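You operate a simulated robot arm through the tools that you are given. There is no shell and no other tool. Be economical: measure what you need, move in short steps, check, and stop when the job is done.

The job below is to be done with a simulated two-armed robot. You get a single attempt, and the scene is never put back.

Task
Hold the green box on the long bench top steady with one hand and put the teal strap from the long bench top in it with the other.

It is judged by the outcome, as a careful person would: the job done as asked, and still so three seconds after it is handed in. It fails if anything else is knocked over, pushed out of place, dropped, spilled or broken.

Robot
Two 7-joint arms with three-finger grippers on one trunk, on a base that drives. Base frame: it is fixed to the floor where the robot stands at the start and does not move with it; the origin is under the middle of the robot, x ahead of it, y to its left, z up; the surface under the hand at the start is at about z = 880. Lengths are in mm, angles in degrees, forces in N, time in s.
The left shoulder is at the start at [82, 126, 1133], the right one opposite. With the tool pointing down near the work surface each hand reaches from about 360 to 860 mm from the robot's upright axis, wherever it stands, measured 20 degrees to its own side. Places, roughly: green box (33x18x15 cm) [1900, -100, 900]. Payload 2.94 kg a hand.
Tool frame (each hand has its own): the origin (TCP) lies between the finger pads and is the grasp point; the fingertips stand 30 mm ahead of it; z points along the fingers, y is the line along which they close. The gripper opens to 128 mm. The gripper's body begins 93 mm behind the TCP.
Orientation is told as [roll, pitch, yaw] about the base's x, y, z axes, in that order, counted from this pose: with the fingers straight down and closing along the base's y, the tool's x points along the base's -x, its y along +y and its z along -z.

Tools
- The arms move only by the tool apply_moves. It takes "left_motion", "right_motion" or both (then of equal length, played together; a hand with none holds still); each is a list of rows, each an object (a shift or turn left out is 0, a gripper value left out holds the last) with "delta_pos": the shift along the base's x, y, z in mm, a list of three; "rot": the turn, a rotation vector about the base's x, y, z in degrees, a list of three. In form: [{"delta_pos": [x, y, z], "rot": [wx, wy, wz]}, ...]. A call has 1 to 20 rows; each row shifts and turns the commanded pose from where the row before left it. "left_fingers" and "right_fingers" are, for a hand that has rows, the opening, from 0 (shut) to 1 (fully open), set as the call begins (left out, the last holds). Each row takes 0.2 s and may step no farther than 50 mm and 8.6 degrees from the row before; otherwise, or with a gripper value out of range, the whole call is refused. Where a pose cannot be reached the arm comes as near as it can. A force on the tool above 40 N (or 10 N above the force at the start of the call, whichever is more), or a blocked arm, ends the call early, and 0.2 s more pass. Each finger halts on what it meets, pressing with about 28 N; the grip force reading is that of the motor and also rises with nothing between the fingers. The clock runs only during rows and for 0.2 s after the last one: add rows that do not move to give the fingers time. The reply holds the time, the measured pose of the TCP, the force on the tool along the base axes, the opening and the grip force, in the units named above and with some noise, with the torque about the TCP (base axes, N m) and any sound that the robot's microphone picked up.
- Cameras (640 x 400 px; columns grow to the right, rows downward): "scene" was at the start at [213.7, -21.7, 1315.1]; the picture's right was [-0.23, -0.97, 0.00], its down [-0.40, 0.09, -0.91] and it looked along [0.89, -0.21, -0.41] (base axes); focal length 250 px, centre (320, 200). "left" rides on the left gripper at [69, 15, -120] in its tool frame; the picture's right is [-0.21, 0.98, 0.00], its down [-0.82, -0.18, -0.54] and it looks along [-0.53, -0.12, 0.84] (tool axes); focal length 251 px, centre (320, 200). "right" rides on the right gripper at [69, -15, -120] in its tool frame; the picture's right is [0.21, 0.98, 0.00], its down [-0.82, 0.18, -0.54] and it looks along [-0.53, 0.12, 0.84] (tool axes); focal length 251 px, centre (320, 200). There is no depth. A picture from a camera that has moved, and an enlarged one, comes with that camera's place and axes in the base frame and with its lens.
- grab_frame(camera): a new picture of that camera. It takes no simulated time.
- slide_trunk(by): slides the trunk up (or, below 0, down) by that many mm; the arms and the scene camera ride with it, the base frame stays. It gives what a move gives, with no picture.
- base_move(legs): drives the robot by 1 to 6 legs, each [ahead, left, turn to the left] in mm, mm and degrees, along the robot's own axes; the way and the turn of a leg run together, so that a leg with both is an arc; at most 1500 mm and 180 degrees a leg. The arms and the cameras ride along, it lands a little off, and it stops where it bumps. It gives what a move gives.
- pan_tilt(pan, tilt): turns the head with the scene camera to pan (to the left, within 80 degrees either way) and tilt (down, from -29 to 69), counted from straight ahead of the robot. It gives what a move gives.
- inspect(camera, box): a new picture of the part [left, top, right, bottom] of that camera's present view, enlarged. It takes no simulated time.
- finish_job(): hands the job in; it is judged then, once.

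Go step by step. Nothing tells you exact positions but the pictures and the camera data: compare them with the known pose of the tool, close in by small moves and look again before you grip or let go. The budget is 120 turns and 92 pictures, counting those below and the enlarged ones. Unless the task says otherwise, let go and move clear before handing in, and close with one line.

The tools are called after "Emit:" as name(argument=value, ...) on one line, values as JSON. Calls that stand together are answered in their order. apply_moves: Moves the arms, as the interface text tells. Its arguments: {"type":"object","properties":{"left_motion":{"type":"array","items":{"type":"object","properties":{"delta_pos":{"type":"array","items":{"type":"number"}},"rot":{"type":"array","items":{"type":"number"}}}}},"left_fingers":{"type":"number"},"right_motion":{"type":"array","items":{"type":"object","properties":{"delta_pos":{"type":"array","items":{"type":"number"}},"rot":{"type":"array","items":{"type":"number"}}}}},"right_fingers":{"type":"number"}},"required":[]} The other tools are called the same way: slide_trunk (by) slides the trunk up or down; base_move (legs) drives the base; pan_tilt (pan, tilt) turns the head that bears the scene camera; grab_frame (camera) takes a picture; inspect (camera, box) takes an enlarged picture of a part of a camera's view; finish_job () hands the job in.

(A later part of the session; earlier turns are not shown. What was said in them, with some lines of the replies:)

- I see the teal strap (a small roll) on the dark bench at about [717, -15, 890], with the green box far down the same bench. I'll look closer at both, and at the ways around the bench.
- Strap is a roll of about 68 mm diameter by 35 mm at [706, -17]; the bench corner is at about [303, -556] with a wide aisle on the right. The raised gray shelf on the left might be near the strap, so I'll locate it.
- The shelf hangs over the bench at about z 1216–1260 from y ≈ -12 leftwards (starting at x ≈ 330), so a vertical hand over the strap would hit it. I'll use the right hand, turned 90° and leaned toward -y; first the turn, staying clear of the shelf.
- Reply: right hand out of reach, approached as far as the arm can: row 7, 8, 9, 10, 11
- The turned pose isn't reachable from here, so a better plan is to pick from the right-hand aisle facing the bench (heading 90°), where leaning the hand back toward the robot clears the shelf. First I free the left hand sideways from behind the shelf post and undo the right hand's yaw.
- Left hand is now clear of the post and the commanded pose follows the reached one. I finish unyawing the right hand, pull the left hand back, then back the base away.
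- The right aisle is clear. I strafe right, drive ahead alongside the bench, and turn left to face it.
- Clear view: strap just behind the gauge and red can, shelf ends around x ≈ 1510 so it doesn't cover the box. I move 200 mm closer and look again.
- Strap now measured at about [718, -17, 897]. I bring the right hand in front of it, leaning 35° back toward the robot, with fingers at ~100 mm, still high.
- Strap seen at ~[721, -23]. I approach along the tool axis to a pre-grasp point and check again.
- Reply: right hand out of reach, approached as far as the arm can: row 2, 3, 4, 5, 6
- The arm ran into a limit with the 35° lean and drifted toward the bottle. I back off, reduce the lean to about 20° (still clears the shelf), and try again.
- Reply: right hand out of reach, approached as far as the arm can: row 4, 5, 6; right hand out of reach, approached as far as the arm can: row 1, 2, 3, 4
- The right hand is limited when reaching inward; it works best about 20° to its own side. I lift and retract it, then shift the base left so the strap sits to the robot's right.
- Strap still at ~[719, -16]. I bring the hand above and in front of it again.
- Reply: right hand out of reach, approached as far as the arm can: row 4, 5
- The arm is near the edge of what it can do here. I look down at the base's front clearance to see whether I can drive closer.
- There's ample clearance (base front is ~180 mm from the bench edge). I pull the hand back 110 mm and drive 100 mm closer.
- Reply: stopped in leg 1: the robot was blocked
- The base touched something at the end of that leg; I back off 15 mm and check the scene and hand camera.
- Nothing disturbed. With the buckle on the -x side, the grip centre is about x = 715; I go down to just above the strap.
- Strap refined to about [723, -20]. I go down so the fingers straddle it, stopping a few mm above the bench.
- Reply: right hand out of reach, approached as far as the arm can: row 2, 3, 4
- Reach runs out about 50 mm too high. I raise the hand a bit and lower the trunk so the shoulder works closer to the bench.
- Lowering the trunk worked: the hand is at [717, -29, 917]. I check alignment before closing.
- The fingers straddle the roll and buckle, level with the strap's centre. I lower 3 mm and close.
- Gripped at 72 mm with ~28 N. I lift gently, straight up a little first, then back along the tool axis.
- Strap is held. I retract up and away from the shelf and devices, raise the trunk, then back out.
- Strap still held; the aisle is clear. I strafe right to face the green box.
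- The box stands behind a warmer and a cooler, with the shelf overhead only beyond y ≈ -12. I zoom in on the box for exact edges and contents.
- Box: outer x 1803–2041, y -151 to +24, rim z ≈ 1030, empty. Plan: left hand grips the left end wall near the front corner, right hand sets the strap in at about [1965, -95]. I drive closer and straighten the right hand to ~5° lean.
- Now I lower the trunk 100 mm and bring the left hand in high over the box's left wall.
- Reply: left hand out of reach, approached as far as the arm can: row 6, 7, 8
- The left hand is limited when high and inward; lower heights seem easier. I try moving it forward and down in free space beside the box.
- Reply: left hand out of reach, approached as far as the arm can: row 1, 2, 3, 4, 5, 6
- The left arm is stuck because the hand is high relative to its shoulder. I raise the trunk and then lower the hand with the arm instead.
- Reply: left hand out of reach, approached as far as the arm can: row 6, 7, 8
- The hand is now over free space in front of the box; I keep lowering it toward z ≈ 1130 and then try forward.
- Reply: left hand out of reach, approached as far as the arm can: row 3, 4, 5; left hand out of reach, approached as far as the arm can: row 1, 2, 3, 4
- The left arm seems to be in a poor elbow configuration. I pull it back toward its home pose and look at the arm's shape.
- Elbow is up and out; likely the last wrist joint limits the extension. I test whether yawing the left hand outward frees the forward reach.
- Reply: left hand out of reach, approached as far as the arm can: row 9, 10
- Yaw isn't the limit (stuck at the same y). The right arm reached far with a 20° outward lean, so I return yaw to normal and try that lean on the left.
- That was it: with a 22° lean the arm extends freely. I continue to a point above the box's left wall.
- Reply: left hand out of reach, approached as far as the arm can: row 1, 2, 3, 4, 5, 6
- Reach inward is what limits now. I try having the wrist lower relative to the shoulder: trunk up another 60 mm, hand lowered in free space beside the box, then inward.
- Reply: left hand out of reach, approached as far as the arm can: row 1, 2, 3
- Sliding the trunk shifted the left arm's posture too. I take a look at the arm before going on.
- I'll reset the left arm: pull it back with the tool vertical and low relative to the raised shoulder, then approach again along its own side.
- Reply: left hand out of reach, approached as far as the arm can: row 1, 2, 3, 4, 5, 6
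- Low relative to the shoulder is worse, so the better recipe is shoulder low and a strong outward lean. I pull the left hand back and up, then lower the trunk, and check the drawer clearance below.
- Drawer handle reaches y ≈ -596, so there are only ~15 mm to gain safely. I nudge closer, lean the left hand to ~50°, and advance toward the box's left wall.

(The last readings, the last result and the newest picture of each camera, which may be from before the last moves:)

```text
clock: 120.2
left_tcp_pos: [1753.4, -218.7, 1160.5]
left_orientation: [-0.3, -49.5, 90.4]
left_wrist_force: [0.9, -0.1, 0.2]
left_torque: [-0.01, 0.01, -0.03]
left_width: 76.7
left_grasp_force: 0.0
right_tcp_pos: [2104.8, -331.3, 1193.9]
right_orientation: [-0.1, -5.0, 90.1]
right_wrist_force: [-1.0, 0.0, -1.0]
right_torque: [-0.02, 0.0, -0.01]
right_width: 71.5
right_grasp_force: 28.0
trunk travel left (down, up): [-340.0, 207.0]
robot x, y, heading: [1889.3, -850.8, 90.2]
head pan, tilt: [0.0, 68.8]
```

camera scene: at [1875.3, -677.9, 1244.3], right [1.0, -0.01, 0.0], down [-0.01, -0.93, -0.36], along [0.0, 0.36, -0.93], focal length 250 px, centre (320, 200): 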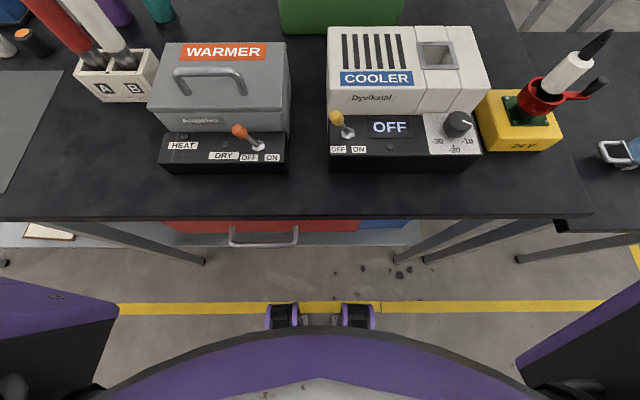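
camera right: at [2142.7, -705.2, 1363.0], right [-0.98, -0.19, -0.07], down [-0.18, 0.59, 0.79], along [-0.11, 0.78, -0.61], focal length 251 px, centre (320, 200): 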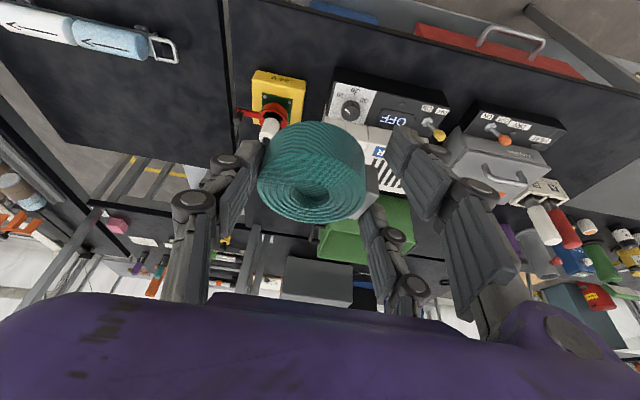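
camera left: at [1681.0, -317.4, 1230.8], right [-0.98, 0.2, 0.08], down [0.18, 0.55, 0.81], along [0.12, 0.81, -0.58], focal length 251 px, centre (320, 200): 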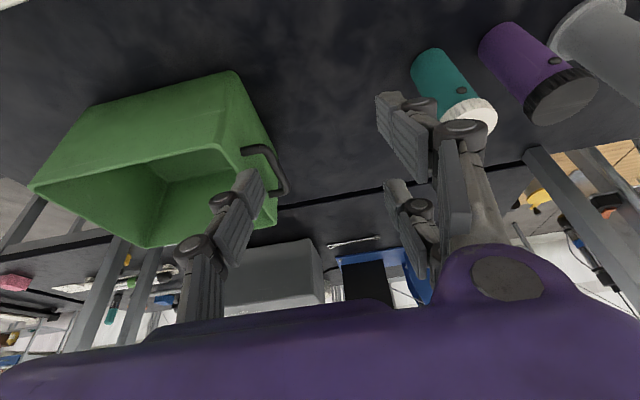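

Good progress with the steep lean: no limit so far. I continue toward a point just above the left wall.

Emit:
apply_moves(left_motion=[{"delta_pos": [10, 20, -10]}, {"delta_pos": [10, 20, -10]}, {"delta_pos": [10, 20, -10]}, {"delta_pos": [10, 20, -10]}, {"delta_pos": [10, 20, -10]}])

Emit:
pan_tilt(pan=5, tilt=32)

Emit:
grab_frame(camera="scene")

Emit:
grab_frame(camera="left")

```text
clock: 121.4
left_tcp_pos: [1785.6, -138.7, 1125.0]
left_orientation: [-0.1, -49.6, 90.5]
left_wrist_force: [0.8, 0.1, -0.2]
left_torque: [0.01, 0.02, 0.02]
left_width: 76.8
left_grasp_force: 0.1
left hand out of reach, approached as far as the arm can: row 4, 5
right_tcp_pos: [2103.8, -333.0, 1194.9]
right_orientation: [-0.1, -5.1, 90.3]
right_wrist_force: [-0.3, 0.7, -0.3]
right_torque: [-0.04, -0.02, 0.0]
right_width: 71.5
right_grasp_force: 27.6
trunk travel left (down, up): [-340.0, 207.0]
robot x, y, heading: [1890.0, -849.7, 89.8]
head pan, tilt: [0.0, 68.8]
```

```text
clock: 122.4
left_tcp_pos: [1785.3, -137.8, 1124.5]
left_orientation: [-0.2, -49.6, 90.3]
left_wrist_force: [0.9, 0.7, -0.3]
left_torque: [0.0, -0.01, 0.0]
left_width: 76.9
left_grasp_force: 0.0
right_tcp_pos: [2103.4, -331.9, 1194.5]
right_orientation: [-0.1, -5.0, 90.2]
right_wrist_force: [0.4, 0.0, -1.0]
right_torque: [-0.03, -0.02, -0.03]
right_width: 71.4
right_grasp_force: 27.9
trunk travel left (down, up): [-340.0, 207.0]
robot x, y, heading: [1890.4, -847.1, 90.1]
head pan, tilt: [5.0, 32.0]
```

```text
41 pictures are left
camera scene: at [1880.6, -633.2, 1292.5], right [1.0, 0.09, 0.0], down [0.05, -0.53, -0.85], along [-0.08, 0.84, -0.53], focal length 250 px, centre (320, 200)
```

scene: 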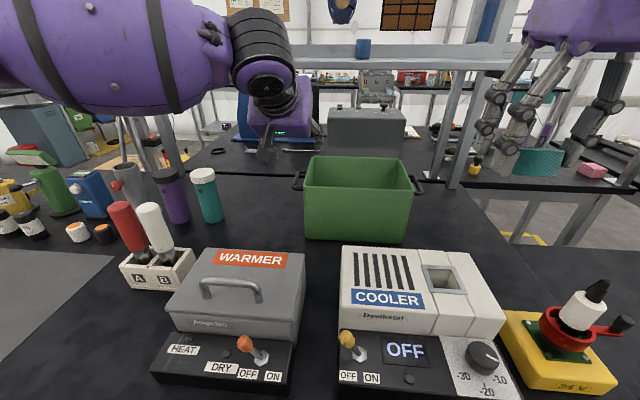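

```text
40 pictures are left
camera left: at [1770.2, -274.0, 1148.9], right [-0.98, 0.14, 0.16], down [0.18, 0.12, 0.98], along [0.11, 0.98, -0.14], focal length 251 px, centre (320, 200)
```

left: 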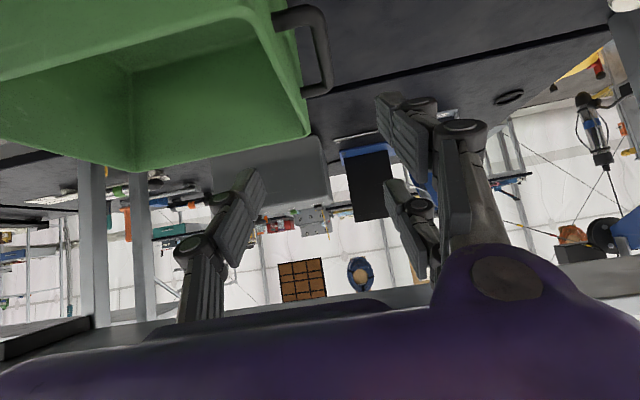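

The arm stops just 20 mm left of the wall. The last bit can be done with a bit more lean, the base and the trunk; first I try the arm with 5° more lean.

Emit:
apply_moves(left_motion=[{"delta_pos": [0, 0, 0], "rot": [6, 0, 0]}, {"delta_pos": [5, 8, 0]}, {"delta_pos": [5, 8, 0]}, {"delta_pos": [5, 5, 0]}, {"delta_pos": [5, 0, 0]}])

```text
clock: 123.6
left_tcp_pos: [1789.3, -130.1, 1124.2]
left_orientation: [-0.3, -55.7, 90.4]
left_wrist_force: [0.5, 0.2, 0.3]
left_torque: [0.01, -0.01, -0.01]
left_width: 77.1
left_grasp_force: 0.1
left hand out of reach, approached as far as the arm can: row 3, 4, 5
right_tcp_pos: [2103.8, -331.6, 1196.3]
right_orientation: [-0.1, -5.0, 90.2]
right_wrist_force: [0.1, 0.0, -1.3]
right_torque: [-0.03, -0.01, -0.01]
right_width: 71.7
right_grasp_force: 28.5
trunk travel left (down, up): [-340.0, 207.0]
robot x, y, heading: [1887.9, -848.1, 89.9]
head pan, tilt: [5.0, 32.0]
```

The arm can get to lat ≈ 100. Best hold: inner finger inside the box wall, outer finger outside the left handle bar (bar x ≈ 1771, z ≈ 1000), centre x ≈ 1787. I nudge the base forward a little and gain the last millimetres in y.

Emit:
base_move(legs=[[11, 0, 0]])

Emit:
apply_moves(left_motion=[{"delta_pos": [-3, 0, 0], "rot": [3, 0, 0]}, {"delta_pos": [-2, 8, 0]}, {"delta_pos": [0, 8, 0]}, {"delta_pos": [0, 5, 0]}])

Emit:
grab_frame(camera="left")

```text
clock: 124.4
left_tcp_pos: [1790.2, -121.9, 1124.9]
left_orientation: [-0.3, -55.8, 90.4]
left_wrist_force: [-0.1, -0.3, 0.6]
left_torque: [0.04, 0.0, -0.01]
left_width: 76.7
left_grasp_force: 0.1
right_tcp_pos: [2104.3, -323.3, 1196.4]
right_orientation: [-0.1, -5.1, 90.2]
right_wrist_force: [0.0, -0.1, -1.2]
right_torque: [0.05, 0.01, 0.01]
right_width: 71.7
right_grasp_force: 28.1
trunk travel left (down, up): [-340.0, 207.0]
robot x, y, heading: [1889.0, -840.3, 90.2]
head pan, tilt: [5.0, 32.0]
```

```text
clock: 125.4
left_tcp_pos: [1782.7, -98.6, 1126.2]
left_orientation: [-0.4, -58.6, 90.4]
left_wrist_force: [-0.1, 0.1, 0.5]
left_torque: [-0.02, 0.03, 0.0]
left_width: 77.1
left_grasp_force: 0.0
right_tcp_pos: [2104.4, -322.1, 1194.8]
right_orientation: [-0.1, -5.0, 90.1]
right_wrist_force: [0.3, 0.3, -0.6]
right_torque: [0.01, 0.0, -0.03]
right_width: 71.6
right_grasp_force: 28.1
trunk travel left (down, up): [-340.0, 207.0]
robot x, y, heading: [1890.4, -838.8, 89.9]
head pan, tilt: [5.0, 32.0]
```

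```text
39 pictures are left
camera left: at [1767.5, -237.0, 1128.5], right [-0.98, 0.11, 0.18], down [0.18, -0.03, 0.98], along [0.11, 0.99, 0.01], focal length 251 px, centre (320, 200)
```

left: 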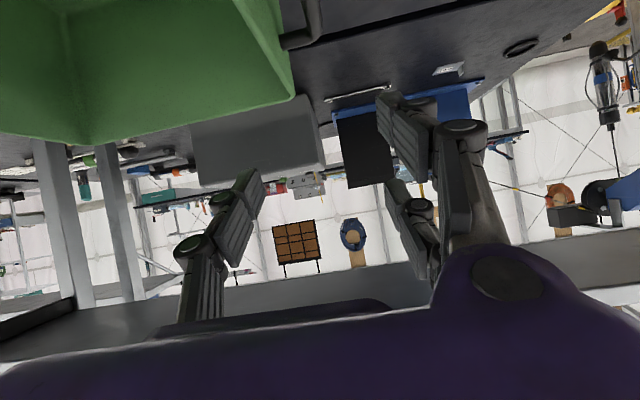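

Left hand is positioned above its hold. Before lowering, I bring the right hand with the strap to the matching lean and position over the box's right half.

Emit:
apply_moves(right_motion=[{"delta_pos": [-10, 5, 0], "rot": [8, 0, 0]}, {"delta_pos": [-10, 5, 0], "rot": [8, 0, 0]}, {"delta_pos": [-10, 10, 0], "rot": [8, 0, 0]}, {"delta_pos": [-10, 15, 0], "rot": [8, 0, 0]}, {"delta_pos": [-10, 20, 0], "rot": [8, 0, 0]}, {"delta_pos": [-10, 20, -5], "rot": [8, 0, 0]}, {"delta_pos": [-10, 20, -10]}, {"delta_pos": [-10, 20, -10]}, {"delta_pos": [-10, 20, -10]}])

Emit:
apply_moves(right_motion=[{"delta_pos": [-10, 15, 0]}, {"delta_pos": [-10, 15, 0]}, {"delta_pos": [-10, 15, 0]}, {"delta_pos": [-8, 10, 0]}])

Emit:
grab_frame(camera="scene")

Emit:
grab_frame(camera="right")

```text
clock: 127.4
left_tcp_pos: [1782.7, -95.6, 1124.4]
left_orientation: [-0.3, -58.5, 90.4]
left_wrist_force: [-0.2, 0.6, 0.0]
left_torque: [-0.01, -0.02, -0.03]
left_width: 76.9
left_grasp_force: 0.1
right_tcp_pos: [2013.8, -187.0, 1158.9]
right_orientation: [-0.4, -53.0, 90.4]
right_wrist_force: [0.5, 0.2, -1.6]
right_torque: [-0.01, 0.01, 0.03]
right_width: 71.9
right_grasp_force: 27.4
trunk travel left (down, up): [-340.0, 207.0]
robot x, y, heading: [1891.8, -838.8, 90.1]
head pan, tilt: [5.0, 32.0]
```

```text
clock: 128.4
left_tcp_pos: [1783.3, -98.3, 1124.7]
left_orientation: [-0.4, -58.7, 90.4]
left_wrist_force: [-0.9, -0.4, 0.2]
left_torque: [-0.01, -0.02, 0.02]
left_width: 76.6
left_grasp_force: 0.0
right_tcp_pos: [1979.9, -137.4, 1161.2]
right_orientation: [-0.5, -53.2, 90.1]
right_wrist_force: [-0.3, -0.4, -1.6]
right_torque: [-0.02, 0.0, 0.02]
right_width: 71.9
right_grasp_force: 28.0
right hand out of reach, approached as far as the arm can: row 4
trunk travel left (down, up): [-340.0, 207.0]
robot x, y, heading: [1891.3, -836.1, 89.9]
head pan, tilt: [5.0, 32.0]
```

```text
38 pictures are left
camera scene: at [1880.8, -622.2, 1292.6], right [1.0, 0.09, 0.0], down [0.05, -0.53, -0.85], along [-0.08, 0.84, -0.53], focal length 250 px, centre (320, 200)
```

scene: 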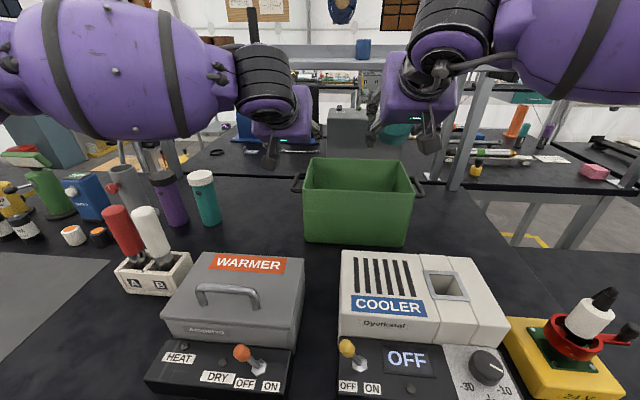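

```text
37 pictures are left
camera right: at [1995.1, -274.4, 1177.4], right [-0.98, -0.13, -0.18], down [-0.18, 0.06, 0.98], along [-0.12, 0.99, -0.08], focal length 251 px, centre (320, 200)
```

right: 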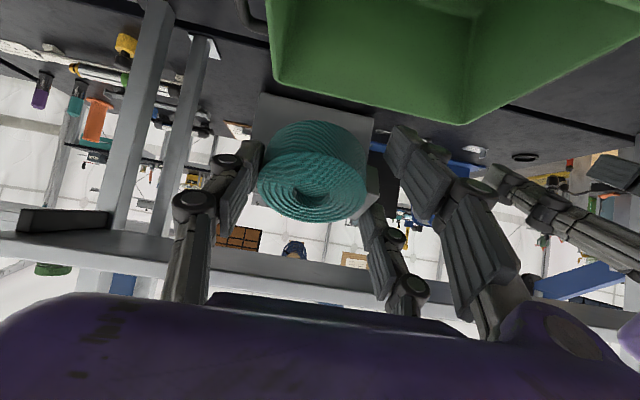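

Both hands are over the box. I lower the right hand relative to the left by arm, so that one trunk move will bring both to working height.

Emit:
apply_moves(right_motion=[{"delta_pos": [0, 0, -15], "rot": [2, 0, 0]}, {"delta_pos": [0, 0, -15], "rot": [2, 0, 0]}, {"delta_pos": [0, 0, -12]}])

```text
clock: 129.2
left_tcp_pos: [1782.5, -97.6, 1125.0]
left_orientation: [-0.3, -58.6, 90.4]
left_wrist_force: [-0.2, 0.3, -0.1]
left_torque: [-0.01, -0.01, -0.01]
left_width: 77.0
left_grasp_force: 0.1
right_tcp_pos: [1980.8, -134.7, 1119.6]
right_orientation: [-0.5, -57.1, 90.3]
right_wrist_force: [-0.1, 0.6, -1.4]
right_torque: [-0.02, 0.01, 0.03]
right_width: 71.6
right_grasp_force: 28.3
trunk travel left (down, up): [-340.0, 207.0]
robot x, y, heading: [1891.0, -835.2, 90.1]
head pan, tilt: [5.0, 32.0]
```

Right hand needs to be about 30 mm deeper over the box to clear the near wall. I push forward with slightly more lean.

Emit:
apply_moves(right_motion=[{"delta_pos": [0, 8, 0], "rot": [2, 0, 0]}, {"delta_pos": [0, 8, 0], "rot": [2, 0, 0]}, {"delta_pos": [0, 8, 0]}, {"delta_pos": [0, 8, 0]}])

```text
clock: 130.2
left_tcp_pos: [1783.1, -98.7, 1125.2]
left_orientation: [-0.4, -58.6, 90.4]
left_wrist_force: [-0.1, -0.5, -0.1]
left_torque: [-0.01, -0.01, 0.01]
left_width: 77.0
left_grasp_force: 0.1
right_tcp_pos: [1981.9, -113.2, 1118.2]
right_orientation: [-0.5, -61.0, 90.4]
right_wrist_force: [-0.1, 0.0, -1.4]
right_torque: [-0.02, -0.01, 0.0]
right_width: 71.6
right_grasp_force: 28.0
right hand out of reach, approached as far as the arm can: row 4
trunk travel left (down, up): [-340.0, 207.0]
robot x, y, heading: [1889.0, -835.7, 89.9]
head pan, tilt: [5.0, 32.0]
```

To allow less lean (so the strap can be set lower), I let the right hand come in diagonally: yaw it ~30° so its wrist goes outward, then reduce the lean.

Emit:
apply_moves(right_motion=[{"delta_pos": [-3, 0, 3], "rot": [0, 0, 7.5]}, {"delta_pos": [-3, 0, 3], "rot": [0, 0, 7.5]}, {"delta_pos": [-3, 0, 3], "rot": [0, 0, 7.5]}, {"delta_pos": [-3, 0, 3], "rot": [0, 0, 7.5]}, {"delta_pos": [0, 5, 0], "rot": [-6, -3.5, 0]}, {"delta_pos": [0, 5, 0], "rot": [-6, -3.5, 0]}])

Emit:
grab_frame(camera="scene")

```text
clock: 131.6
left_tcp_pos: [1783.8, -96.7, 1123.8]
left_orientation: [-0.3, -58.6, 90.3]
left_wrist_force: [0.6, 0.3, 0.2]
left_torque: [0.01, 0.05, 0.02]
left_width: 76.7
left_grasp_force: 0.0
right_tcp_pos: [1969.5, -101.6, 1129.3]
right_orientation: [-0.4, -47.1, 120.2]
right_wrist_force: [0.6, -0.3, -0.5]
right_torque: [0.02, -0.01, 0.0]
right_width: 71.5
right_grasp_force: 28.0
trunk travel left (down, up): [-340.0, 207.0]
robot x, y, heading: [1887.5, -835.3, 90.0]
head pan, tilt: [5.0, 32.0]
```

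```text
36 pictures are left
camera scene: at [1881.0, -621.3, 1292.4], right [1.0, 0.09, 0.0], down [0.05, -0.53, -0.85], along [-0.08, 0.84, -0.53], focal length 250 px, centre (320, 200)
```

scene: 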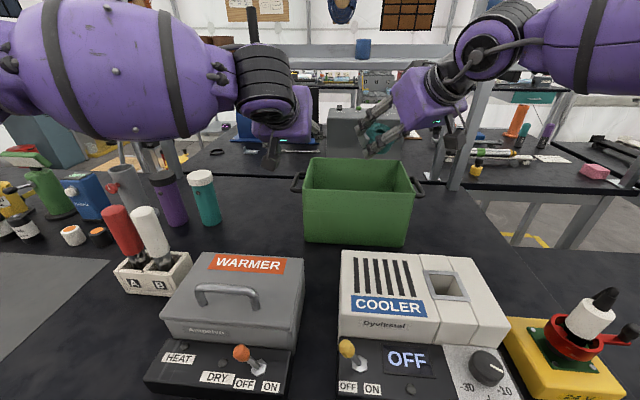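

That works without limits. I reduce the lean further and move a bit deeper.

Emit:
apply_moves(right_motion=[{"delta_pos": [-2, 3, 0], "rot": [-6, -3.5, 0]}, {"delta_pos": [-2, 3, 0], "rot": [-6, -3.5, 0]}, {"delta_pos": [0, 3, 0], "rot": [-6, -3.5, 0]}])

```text
clock: 132.4
left_tcp_pos: [1778.5, -97.0, 1123.1]
left_orientation: [-0.5, -58.5, 90.6]
left_wrist_force: [-0.7, 0.6, -0.1]
left_torque: [0.05, -0.09, -0.08]
left_width: 76.7
left_grasp_force: 0.1
right_tcp_pos: [2002.0, -144.1, 1097.9]
right_orientation: [-0.6, -26.0, 120.4]
right_wrist_force: [-0.4, 1.0, -0.9]
right_torque: [-0.03, -0.08, 0.0]
right_width: 71.5
right_grasp_force: 28.0
right hand out of reach, approached as far as the arm can: row 1, 2
trunk travel left (down, up): [-340.0, 207.0]
robot x, y, heading: [1892.2, -841.0, 89.9]
head pan, tilt: [5.0, 32.0]
```

Too far; the limit is around 40–45° lean there. I go back to ~42°, add some yaw, and reposition.

Emit:
apply_moves(right_motion=[{"delta_pos": [0, 0, 8], "rot": [6, 3.5, 0]}, {"delta_pos": [0, 0, 8], "rot": [6, 3.5, 0]}, {"delta_pos": [-5, 6, 5], "rot": [2, 1, 6]}, {"delta_pos": [-8, 10, 0], "rot": [0, 0, 6]}, {"delta_pos": [-8, 10, 0]}, {"delta_pos": [-8, 10, 0]}, {"delta_pos": [-8, 10, 0]}])

```text
clock: 134.0
left_tcp_pos: [1783.0, -99.1, 1125.0]
left_orientation: [-0.4, -58.6, 90.4]
left_wrist_force: [-0.1, 0.0, 0.6]
left_torque: [-0.02, 0.01, -0.02]
left_width: 76.7
left_grasp_force: 0.0
right_tcp_pos: [1960.4, -111.3, 1114.6]
right_orientation: [-0.7, -42.5, 132.4]
right_wrist_force: [0.6, 0.4, -1.8]
right_torque: [-0.03, -0.01, 0.02]
right_width: 71.3
right_grasp_force: 27.5
right hand out of reach, approached as far as the arm can: row 4
trunk travel left (down, up): [-340.0, 207.0]
robot x, y, heading: [1887.7, -838.9, 90.0]
head pan, tilt: [5.0, 32.0]
```

Good. Now a bit deeper in y and lower relative to the left hand.

Emit:
apply_moves(right_motion=[{"delta_pos": [0, 8, 0]}, {"delta_pos": [0, 8, 0]}, {"delta_pos": [0, 4, -10]}, {"delta_pos": [0, 0, -10]}])

Emit:
grab_frame(camera="right")

Emit:
inspect(camera="scene", box=[220, 60, 500, 250])

```text
clock: 135.0
left_tcp_pos: [1782.2, -97.8, 1124.8]
left_orientation: [-0.4, -58.6, 90.4]
left_wrist_force: [0.6, -0.4, 0.0]
left_torque: [0.01, -0.02, 0.0]
left_width: 76.8
left_grasp_force: 0.1
right_tcp_pos: [1956.2, -106.0, 1092.7]
right_orientation: [-0.8, -42.5, 132.4]
right_wrist_force: [0.2, 0.4, -0.5]
right_torque: [-0.02, 0.0, 0.01]
right_width: 71.7
right_grasp_force: 27.6
right hand out of reach, approached as far as the arm can: row 1, 2
trunk travel left (down, up): [-340.0, 207.0]
robot x, y, heading: [1889.7, -834.6, 90.2]
head pan, tilt: [5.0, 32.0]
```

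```text
35 pictures are left
camera right: at [2054.8, -194.0, 1134.2], right [-0.62, -0.77, -0.16], down [-0.3, 0.05, 0.95], along [-0.72, 0.64, -0.26], focal length 251 px, centre (320, 200)
```

right: 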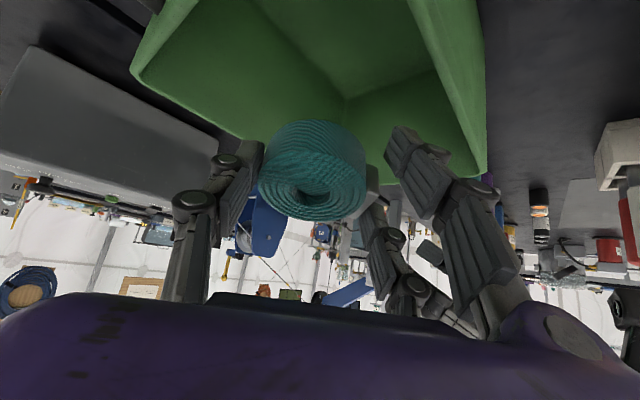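

```text
2.11 times, centred on (360, 155) of scene
camera zoom: at [1880.6, -622.1, 1292.5], right [1.0, 0.09, 0.0], down [0.05, -0.53, -0.85], along [-0.08, 0.84, -0.53], focal length 525 px, centre (236, 295)
```

zoom: 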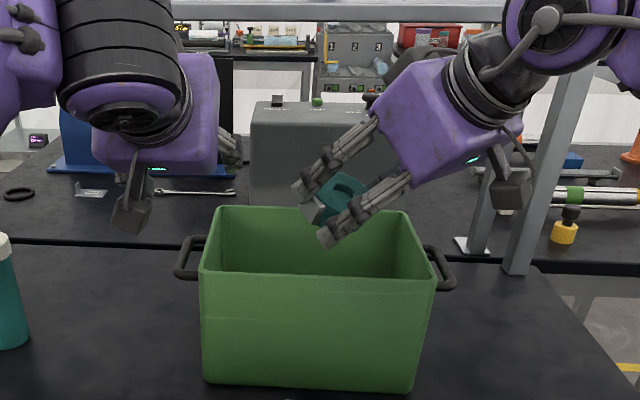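

The diagonal approach works but the near finger gets close to the near wall; I go to yaw ≈ 30°, keep it level with the left hand, and slightly deeper.

Emit:
apply_moves(right_motion=[{"delta_pos": [4, 0, 10], "rot": [2.5, 2, 0]}, {"delta_pos": [4, 0, 10], "rot": [2.5, 2, -6]}, {"delta_pos": [2, 4, 8], "rot": [0, 0, -6]}, {"delta_pos": [2, 6, 0]}, {"delta_pos": [0, 6, 0]}, {"delta_pos": [0, 6, 0]}])

```text
clock: 136.4
left_tcp_pos: [1782.8, -98.6, 1124.9]
left_orientation: [-0.3, -58.6, 90.4]
left_wrist_force: [1.1, 0.3, -0.2]
left_torque: [-0.02, -0.02, -0.04]
left_width: 76.9
left_grasp_force: 0.2
right_tcp_pos: [1967.0, -83.1, 1120.7]
right_orientation: [-1.1, -48.8, 120.8]
right_wrist_force: [0.2, 0.5, -1.1]
right_torque: [-0.03, 0.0, -0.01]
right_width: 71.6
right_grasp_force: 27.6
trunk travel left (down, up): [-340.0, 207.0]
robot x, y, heading: [1893.6, -835.5, 90.3]
head pan, tilt: [5.0, 32.0]
```

Even better: y = -83 with no limit. A little deeper and lower still.

Emit:
apply_moves(right_motion=[{"delta_pos": [0, 7, 0], "rot": [1.7, 1, 0]}, {"delta_pos": [0, 7, -6], "rot": [1.7, 1, 0]}, {"delta_pos": [0, 3, -8]}, {"delta_pos": [0, 0, -8]}])

```text
clock: 137.4
left_tcp_pos: [1783.2, -98.2, 1124.6]
left_orientation: [-0.4, -58.6, 90.4]
left_wrist_force: [-0.2, 0.1, 0.0]
left_torque: [-0.04, -0.01, 0.02]
left_width: 76.9
left_grasp_force: 0.1
right_tcp_pos: [1966.9, -66.3, 1099.2]
right_orientation: [-1.2, -52.9, 120.8]
right_wrist_force: [0.6, 0.6, -0.9]
right_torque: [-0.03, -0.04, 0.02]
right_width: 71.6
right_grasp_force: 27.7
trunk travel left (down, up): [-340.0, 207.0]
robot x, y, heading: [1890.0, -836.7, 90.1]
head pan, tilt: [5.0, 32.0]
```

Both hands are in place. I lower the trunk 60 mm and look closely at clearances.

Emit:
slide_trunk(by=-60)

Emit:
inspect(camera="scene", box=[220, 30, 500, 210])

Emit:
grab_frame(camera="left")

Emit:
grab_frame(camera="right")

```text
clock: 138.4
left_tcp_pos: [1784.3, -99.3, 1064.4]
left_orientation: [-0.3, -58.7, 90.3]
left_wrist_force: [0.2, -0.5, -0.3]
left_torque: [0.01, 0.04, 0.02]
left_width: 77.1
left_grasp_force: 0.0
right_tcp_pos: [1967.6, -66.7, 1040.5]
right_orientation: [-1.2, -52.8, 121.0]
right_wrist_force: [0.6, -0.2, -1.1]
right_torque: [-0.05, -0.03, 0.02]
right_width: 71.7
right_grasp_force: 28.1
trunk travel left (down, up): [-280.0, 267.0]
robot x, y, heading: [1886.0, -836.2, 90.2]
head pan, tilt: [5.0, 32.0]
```

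```text
2.22 times, centred on (360, 120) of scene
camera zoom: at [1880.5, -608.1, 1233.8], right [1.0, 0.09, 0.0], down [0.05, -0.53, -0.85], along [-0.08, 0.84, -0.53], focal length 555 px, centre (231, 378)
```

zoom: 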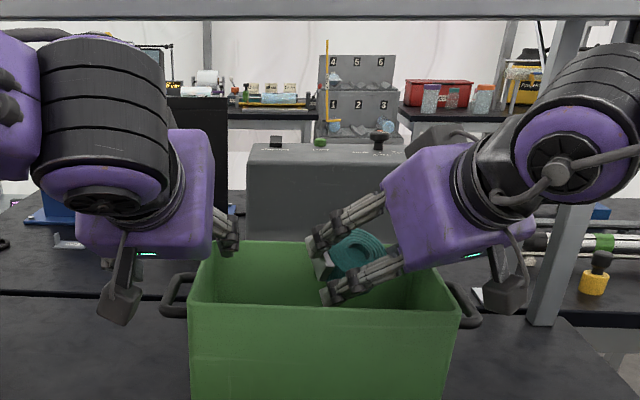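

```text
32 pictures are left
camera left: at [1769.4, -236.9, 1067.8], right [-0.98, 0.11, 0.18], down [0.18, -0.03, 0.98], along [0.11, 0.99, 0.01], focal length 251 px, centre (320, 200)
```

left: 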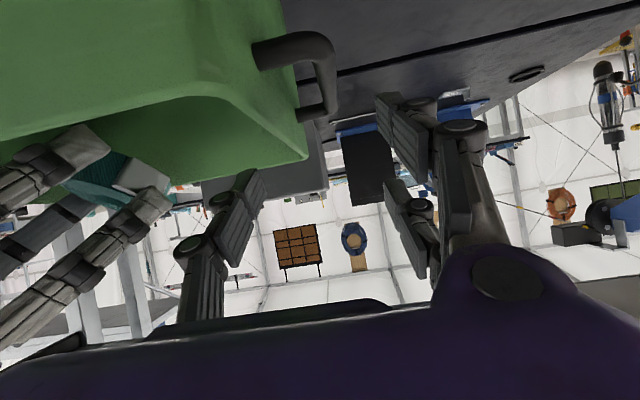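

```text
31 pictures are left
camera right: at [2049.5, -178.2, 1056.9], right [-0.78, -0.6, -0.18], down [-0.2, -0.04, 0.98], along [-0.59, 0.8, -0.09], focal length 251 px, centre (320, 200)
```

right: 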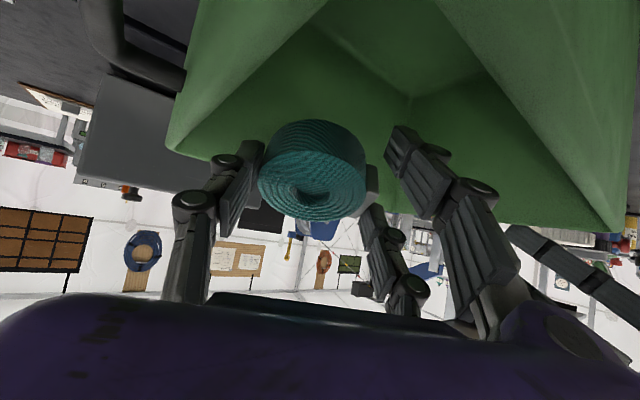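

Clearances look fine; the right camera housing would come close to the near wall if lowered more, so I keep the right hand near rim height. I raise the right by 36 mm, nudge the left +3 mm in x, then lower the trunk so the left straddles wall and handle.

Emit:
apply_moves(left_motion=[{"delta_pos": [1, 0, 0]}, {"delta_pos": [1, 0, 0]}, {"delta_pos": [1, 0, 0]}], right_motion=[{"delta_pos": [0, 0, 12]}, {"delta_pos": [0, 0, 12]}, {"delta_pos": [0, 0, 12]}])

Emit:
slide_trunk(by=-36)

Emit:
grab_frame(camera="left")

Emit:
inspect(camera="scene", box=[220, 10, 500, 190])

```text
clock: 139.2
left_tcp_pos: [1787.6, -98.2, 1064.7]
left_orientation: [-0.3, -58.6, 90.5]
left_wrist_force: [-0.1, -0.6, 0.2]
left_torque: [0.01, 0.04, 0.01]
left_width: 76.9
left_grasp_force: 0.0
right_tcp_pos: [1968.9, -65.8, 1075.4]
right_orientation: [-1.3, -52.8, 121.1]
right_wrist_force: [0.2, -0.2, -1.2]
right_torque: [-0.04, -0.01, 0.01]
right_width: 71.4
right_grasp_force: 28.1
trunk travel left (down, up): [-280.0, 267.0]
robot x, y, heading: [1890.5, -838.0, 90.2]
head pan, tilt: [5.0, 32.0]
```

```text
clock: 140.0
left_tcp_pos: [1788.8, -99.1, 1029.6]
left_orientation: [-0.4, -58.7, 90.3]
left_wrist_force: [-1.1, -1.2, -0.1]
left_torque: [0.03, -0.01, -0.03]
left_width: 76.8
left_grasp_force: 0.1
right_tcp_pos: [1968.2, -66.9, 1039.6]
right_orientation: [-1.2, -52.8, 120.9]
right_wrist_force: [0.4, 0.5, -0.6]
right_torque: [-0.03, -0.03, 0.0]
right_width: 71.6
right_grasp_force: 27.7
trunk travel left (down, up): [-244.0, 303.0]
robot x, y, heading: [1887.2, -838.8, 89.9]
head pan, tilt: [5.0, 32.0]
```

```text
30 pictures are left
camera left: at [1772.3, -236.9, 1032.0], right [-0.98, 0.11, 0.18], down [0.18, -0.03, 0.98], along [0.11, 0.99, 0.01], focal length 251 px, centre (320, 200)
```

left: 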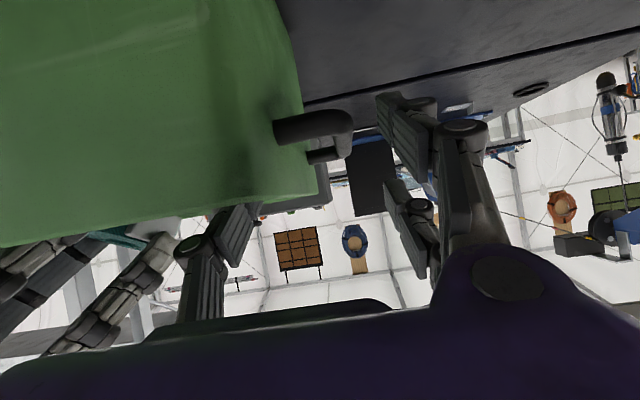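

```text
2.22 times, centred on (360, 100) of scene
camera zoom: at [1880.4, -597.9, 1197.0], right [1.0, 0.09, 0.0], down [0.05, -0.53, -0.85], along [-0.08, 0.84, -0.53], focal length 555 px, centre (231, 422)
```

zoom: 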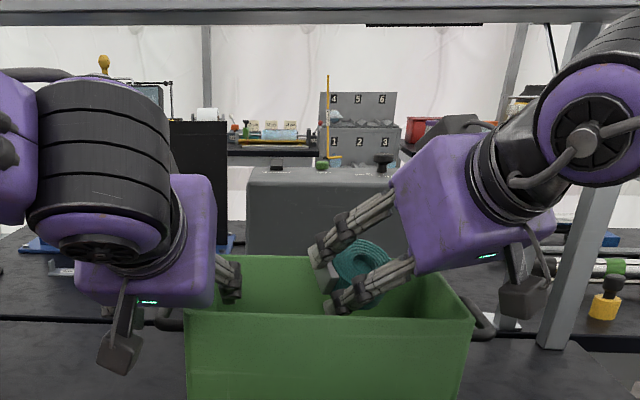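

Inner finger is inside the box, outer finger outside the handle. I lower another 12 mm to reach the handle bar's height, then close the left hand gently.

Emit:
slide_trunk(by=-12)

Emit:
apply_moves(left_fingers=0.42, left_motion=[{"delta_pos": [0, 0, 0]}, {"delta_pos": [0, 0, 0]}])

Emit:
grab_frame(camera="left")

```text
clock: 140.6
left_tcp_pos: [1788.0, -98.2, 1015.7]
left_orientation: [-0.4, -58.5, 90.4]
left_wrist_force: [-0.4, -0.6, 0.0]
left_torque: [-0.01, -0.01, 0.02]
left_width: 76.8
left_grasp_force: 0.0
right_tcp_pos: [1967.6, -66.5, 1027.4]
right_orientation: [-1.2, -52.8, 120.9]
right_wrist_force: [-0.5, 0.2, -0.3]
right_torque: [-0.03, -0.03, -0.04]
right_width: 71.8
right_grasp_force: 28.2
trunk travel left (down, up): [-232.0, 315.0]
robot x, y, heading: [1889.9, -839.9, 90.2]
head pan, tilt: [5.0, 32.0]
```

```text
clock: 141.2
left_tcp_pos: [1787.8, -97.3, 1015.2]
left_orientation: [-0.3, -58.5, 90.5]
left_wrist_force: [0.9, 0.4, -0.8]
left_torque: [0.02, 0.01, -0.01]
left_width: 53.7
left_grasp_force: 0.0
right_tcp_pos: [1967.8, -66.9, 1027.5]
right_orientation: [-1.2, -52.8, 121.0]
right_wrist_force: [0.8, 0.1, -1.8]
right_torque: [0.0, 0.01, 0.01]
right_width: 71.8
right_grasp_force: 27.5
trunk travel left (down, up): [-232.0, 315.0]
robot x, y, heading: [1887.3, -837.4, 90.2]
head pan, tilt: [5.0, 32.0]
```

```text
28 pictures are left
camera left: at [1772.3, -236.4, 1019.3], right [-0.98, 0.11, 0.18], down [0.18, -0.03, 0.98], along [0.11, 0.99, 0.01], focal length 251 px, centre (320, 200)
```

left: 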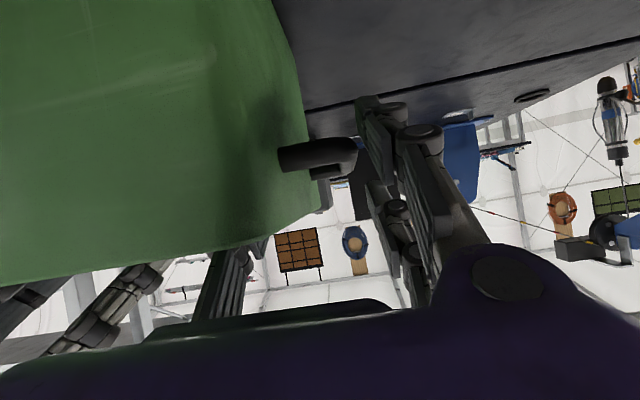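

No contact yet at 54 mm, box unmoved. I close fully onto wall and handle.

Emit:
apply_moves(left_fingers=0.2, left_motion=[{"delta_pos": [0, 0, 0]}, {"delta_pos": [0, 0, 0]}, {"delta_pos": [0, 0, 0]}])

Emit:
grab_frame(camera="left")

Emit:
grab_frame(camera="right")

Emit:
inspect(camera="scene", box=[220, 10, 500, 190])

```text
clock: 142.0
left_tcp_pos: [1787.9, -98.1, 1015.2]
left_orientation: [-0.2, -58.6, 90.3]
left_wrist_force: [0.8, -0.9, -0.6]
left_torque: [0.22, -0.3, -0.5]
left_width: 40.4
left_grasp_force: 27.6
right_tcp_pos: [1967.6, -66.6, 1027.5]
right_orientation: [-1.1, -52.7, 121.0]
right_wrist_force: [-0.3, 0.3, -1.0]
right_torque: [-0.03, 0.0, 0.03]
right_width: 71.6
right_grasp_force: 28.2
trunk travel left (down, up): [-232.0, 315.0]
robot x, y, heading: [1888.2, -838.5, 89.8]
head pan, tilt: [5.0, 32.0]
```

```text
27 pictures are left
camera left: at [1772.7, -236.6, 1019.2], right [-0.98, 0.11, 0.18], down [0.18, -0.03, 0.98], along [0.12, 0.99, 0.01], focal length 251 px, centre (320, 200)
```

left: 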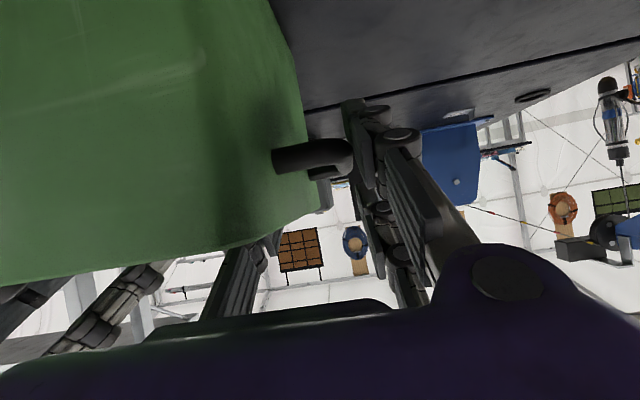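

```text
26 pictures are left
camera right: at [2049.7, -177.9, 1044.3], right [-0.78, -0.6, -0.18], down [-0.2, -0.04, 0.98], along [-0.59, 0.8, -0.09], focal length 251 px, centre (320, 200)
```

right: 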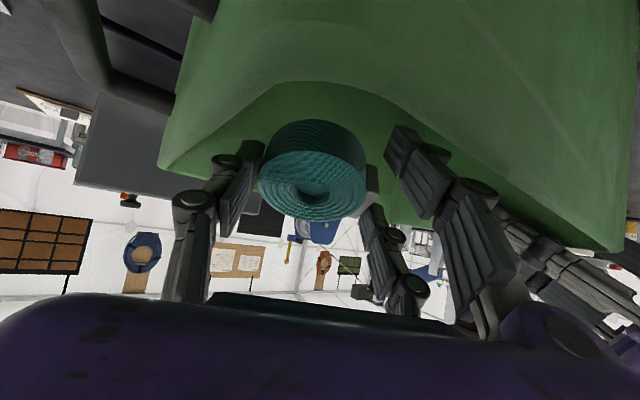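

```text
2.22 times, centred on (360, 100) of scene
camera zoom: at [1880.6, -593.6, 1184.1], right [1.0, 0.09, 0.0], down [0.05, -0.53, -0.85], along [-0.08, 0.84, -0.53], focal length 555 px, centre (231, 422)
```

zoom: 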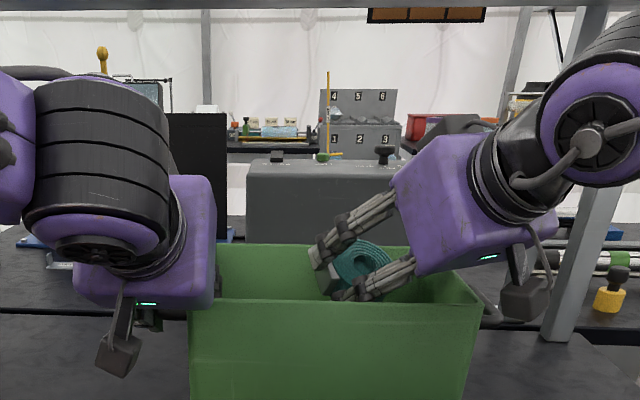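

The left hand holds the box firmly (28 N across wall and handle), and the strap hangs inside the opening well clear of all walls. I release the strap.

Emit:
apply_moves(right_fingers=0.8, right_motion=[{"delta_pos": [0, 0, 0]}, {"delta_pos": [0, 0, 0]}, {"delta_pos": [0, 0, 0]}, {"delta_pos": [0, 0, 0]}])

Emit:
grab_frame(camera="right")

```text
clock: 143.0
left_tcp_pos: [1787.7, -96.9, 1017.1]
left_orientation: [-0.3, -58.5, 90.3]
left_wrist_force: [1.3, -2.7, 0.3]
left_torque: [-0.05, -0.08, -0.46]
left_width: 40.3
left_grasp_force: 28.0
right_tcp_pos: [1967.6, -66.7, 1026.8]
right_orientation: [-1.2, -52.9, 120.9]
right_wrist_force: [-1.4, 0.5, -0.3]
right_torque: [0.02, 0.01, -0.02]
right_width: 102.5
right_grasp_force: 0.0
trunk travel left (down, up): [-232.0, 315.0]
robot x, y, heading: [1887.8, -839.0, 90.3]
head pan, tilt: [5.0, 32.0]
```

```text
24 pictures are left
camera right: at [2049.6, -177.9, 1044.4], right [-0.78, -0.6, -0.18], down [-0.2, -0.04, 0.98], along [-0.59, 0.8, -0.09], focal length 251 px, centre (320, 200)
```

right: 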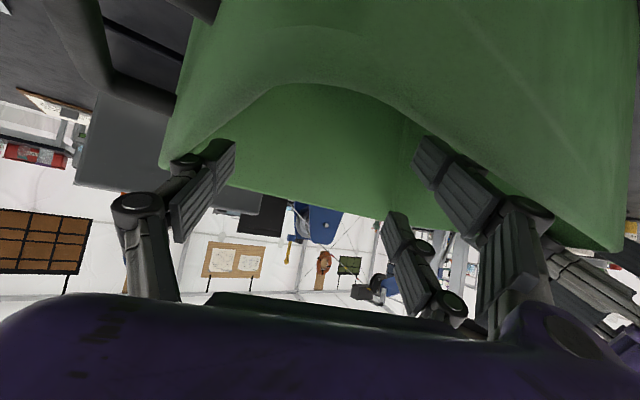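

The strap has dropped into the box. I lift the right hand straight up and look inside.

Emit:
apply_moves(right_motion=[{"delta_pos": [0, 0, 15]}, {"delta_pos": [0, 0, 20]}, {"delta_pos": [0, 0, 25]}, {"delta_pos": [5, -10, 25]}, {"delta_pos": [10, -20, 20]}, {"delta_pos": [10, -25, 10]}])

Emit:
grab_frame(camera="right")

Emit:
inspect(camera="scene", box=[220, 10, 500, 190])

```text
clock: 144.4
left_tcp_pos: [1787.3, -99.1, 1015.6]
left_orientation: [-0.3, -58.6, 90.3]
left_wrist_force: [0.0, -2.3, 0.2]
left_torque: [0.19, -0.19, -0.42]
left_width: 40.1
left_grasp_force: 27.6
right_tcp_pos: [1995.0, -121.7, 1143.1]
right_orientation: [-1.2, -52.8, 121.1]
right_wrist_force: [0.1, -0.1, -0.2]
right_torque: [0.04, 0.0, 0.04]
right_width: 102.6
right_grasp_force: 0.1
trunk travel left (down, up): [-232.0, 315.0]
robot x, y, heading: [1892.0, -833.2, 90.0]
head pan, tilt: [5.0, 32.0]
```

```text
23 pictures are left
camera right: at [2076.3, -232.8, 1159.6], right [-0.78, -0.6, -0.18], down [-0.2, -0.04, 0.98], along [-0.59, 0.8, -0.09], focal length 251 px, centre (320, 200)
```

right: 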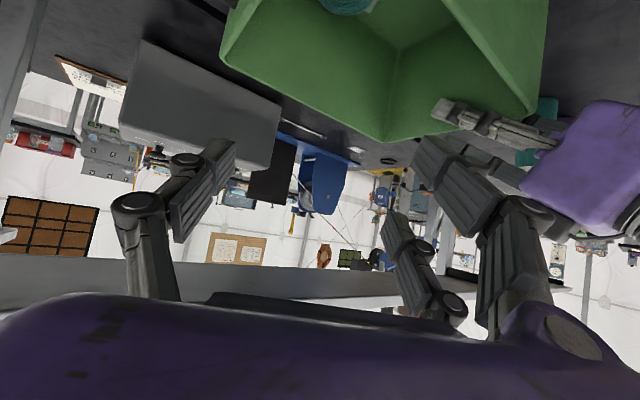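

```text
2.22 times, centred on (360, 100) of scene
camera zoom: at [1880.8, -593.9, 1184.2], right [1.0, 0.09, 0.0], down [0.05, -0.53, -0.85], along [-0.08, 0.84, -0.53], focal length 555 px, centre (231, 422)
```

zoom: 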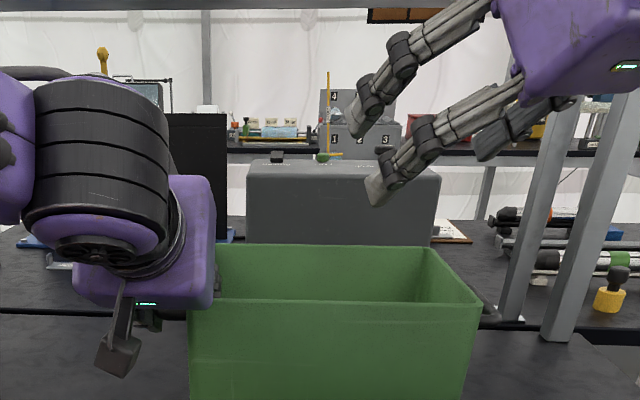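

The strap is visible on the box floor. Now I open the left hand and lift clear with the trunk.

Emit:
apply_moves(left_fingers=0.6, left_motion=[{"delta_pos": [0, 0, 0]}, {"delta_pos": [0, 0, 0]}, {"delta_pos": [0, 0, 0]}])

Emit:
slide_trunk(by=90)

Emit:
grab_frame(camera="left")

```text
clock: 145.2
left_tcp_pos: [1786.5, -98.6, 1016.6]
left_orientation: [-0.3, -58.6, 90.3]
left_wrist_force: [-0.2, -0.1, -0.7]
left_torque: [0.0, -0.02, 0.0]
left_width: 76.9
left_grasp_force: 0.0
right_tcp_pos: [1995.1, -121.4, 1140.9]
right_orientation: [-1.3, -52.8, 121.0]
right_wrist_force: [0.5, -0.2, 0.5]
right_torque: [0.02, -0.01, 0.0]
right_width: 102.6
right_grasp_force: 0.1
trunk travel left (down, up): [-232.0, 315.0]
robot x, y, heading: [1889.3, -836.4, 90.1]
head pan, tilt: [5.0, 32.0]
```

```text
clock: 146.4
left_tcp_pos: [1785.9, -99.3, 1106.7]
left_orientation: [-0.3, -58.7, 90.4]
left_wrist_force: [-0.1, 0.1, 0.2]
left_torque: [-0.02, -0.01, -0.03]
left_width: 76.7
left_grasp_force: 0.1
right_tcp_pos: [1993.4, -121.1, 1233.3]
right_orientation: [-1.2, -52.7, 120.9]
right_wrist_force: [-0.3, -0.9, 0.3]
right_torque: [0.01, 0.02, -0.03]
right_width: 102.5
right_grasp_force: 0.1
trunk travel left (down, up): [-322.0, 225.0]
robot x, y, heading: [1885.0, -838.4, 90.2]
head pan, tilt: [5.0, 32.0]
```

```text
21 pictures are left
camera left: at [1771.1, -236.6, 1109.9], right [-0.98, 0.11, 0.18], down [0.18, -0.03, 0.98], along [0.11, 0.99, 0.01], focal length 251 px, centre (320, 200)
```

left: 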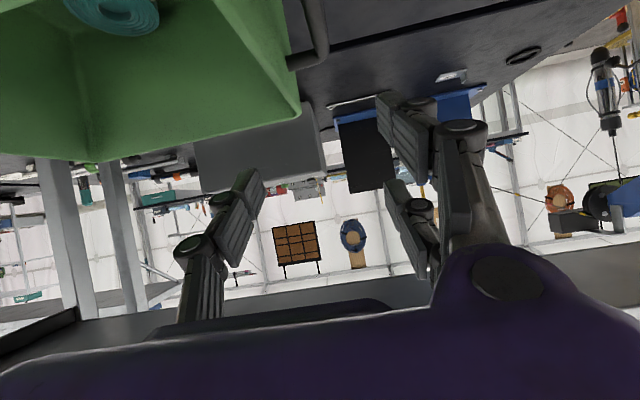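

The strap lies flat in the box and the left hand is clear of it. I retract both hands up and back, and take a final overview.

Emit:
apply_moves(left_motion=[{"delta_pos": [-5, -15, 15]}, {"delta_pos": [-10, -25, 10]}, {"delta_pos": [-10, -25, 10]}, {"delta_pos": [-10, -25, 10]}, {"delta_pos": [-10, -25, 10]}], right_motion=[{"delta_pos": [10, -20, 0]}, {"delta_pos": [10, -25, 0]}, {"delta_pos": [10, -25, 0]}, {"delta_pos": [10, -25, 0]}, {"delta_pos": [10, -25, 0]}])

Emit:
base_move(legs=[[-150, 0, 0]])

Emit:
grab_frame(camera="scene")

```text
clock: 147.6
left_tcp_pos: [1742.5, -215.2, 1162.9]
left_orientation: [-0.4, -58.7, 90.5]
left_wrist_force: [0.3, 0.2, -0.2]
left_torque: [0.01, -0.01, -0.01]
left_width: 76.9
left_grasp_force: 0.0
right_tcp_pos: [2043.0, -241.9, 1232.3]
right_orientation: [-1.3, -52.9, 120.9]
right_wrist_force: [-0.2, -1.5, -1.2]
right_torque: [0.02, 0.0, -0.03]
right_width: 102.5
right_grasp_force: 0.1
trunk travel left (down, up): [-322.0, 225.0]
robot x, y, heading: [1892.0, -839.1, 90.1]
head pan, tilt: [5.0, 32.0]
```

```text
clock: 149.0
left_tcp_pos: [1744.6, -364.0, 1162.6]
left_orientation: [-0.4, -58.7, 90.4]
left_wrist_force: [0.5, 0.1, 0.1]
left_torque: [-0.01, 0.02, -0.01]
left_width: 76.8
left_grasp_force: 0.0
right_tcp_pos: [2042.9, -391.5, 1232.3]
right_orientation: [-1.2, -52.8, 120.9]
right_wrist_force: [0.5, -0.9, 0.3]
right_torque: [0.01, 0.0, -0.02]
right_width: 102.5
right_grasp_force: 0.1
trunk travel left (down, up): [-322.0, 225.0]
robot x, y, heading: [1891.5, -987.4, 89.8]
head pan, tilt: [5.0, 32.0]
```

```text
20 pictures are left
camera scene: at [1881.2, -769.4, 1275.0], right [1.0, 0.09, 0.0], down [0.05, -0.53, -0.85], along [-0.07, 0.84, -0.53], focal length 250 px, centre (320, 200)
```

scene: 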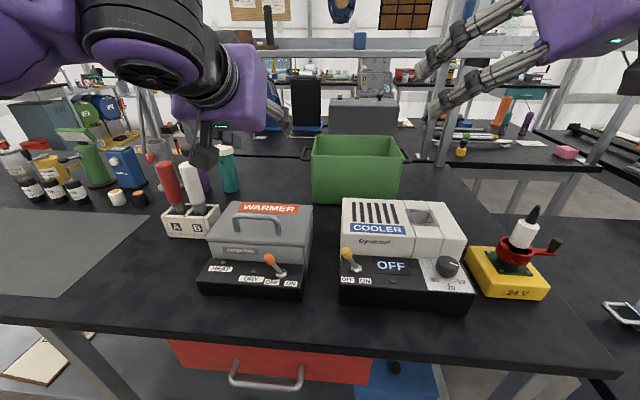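

The overview shows everything on the bench undisturbed, with the strap in the green box and both hands clear. I hand the job in.

Emit:
finish_job()

```text
The job is handed in.
```

The teal strap is in the green box. The left hand held the box by its left wall and handle while the right hand let the strap go about 10 cm above the box floor. It landed flat, nothing else on the bench looked moved, both hands are clear and the job is handed in.
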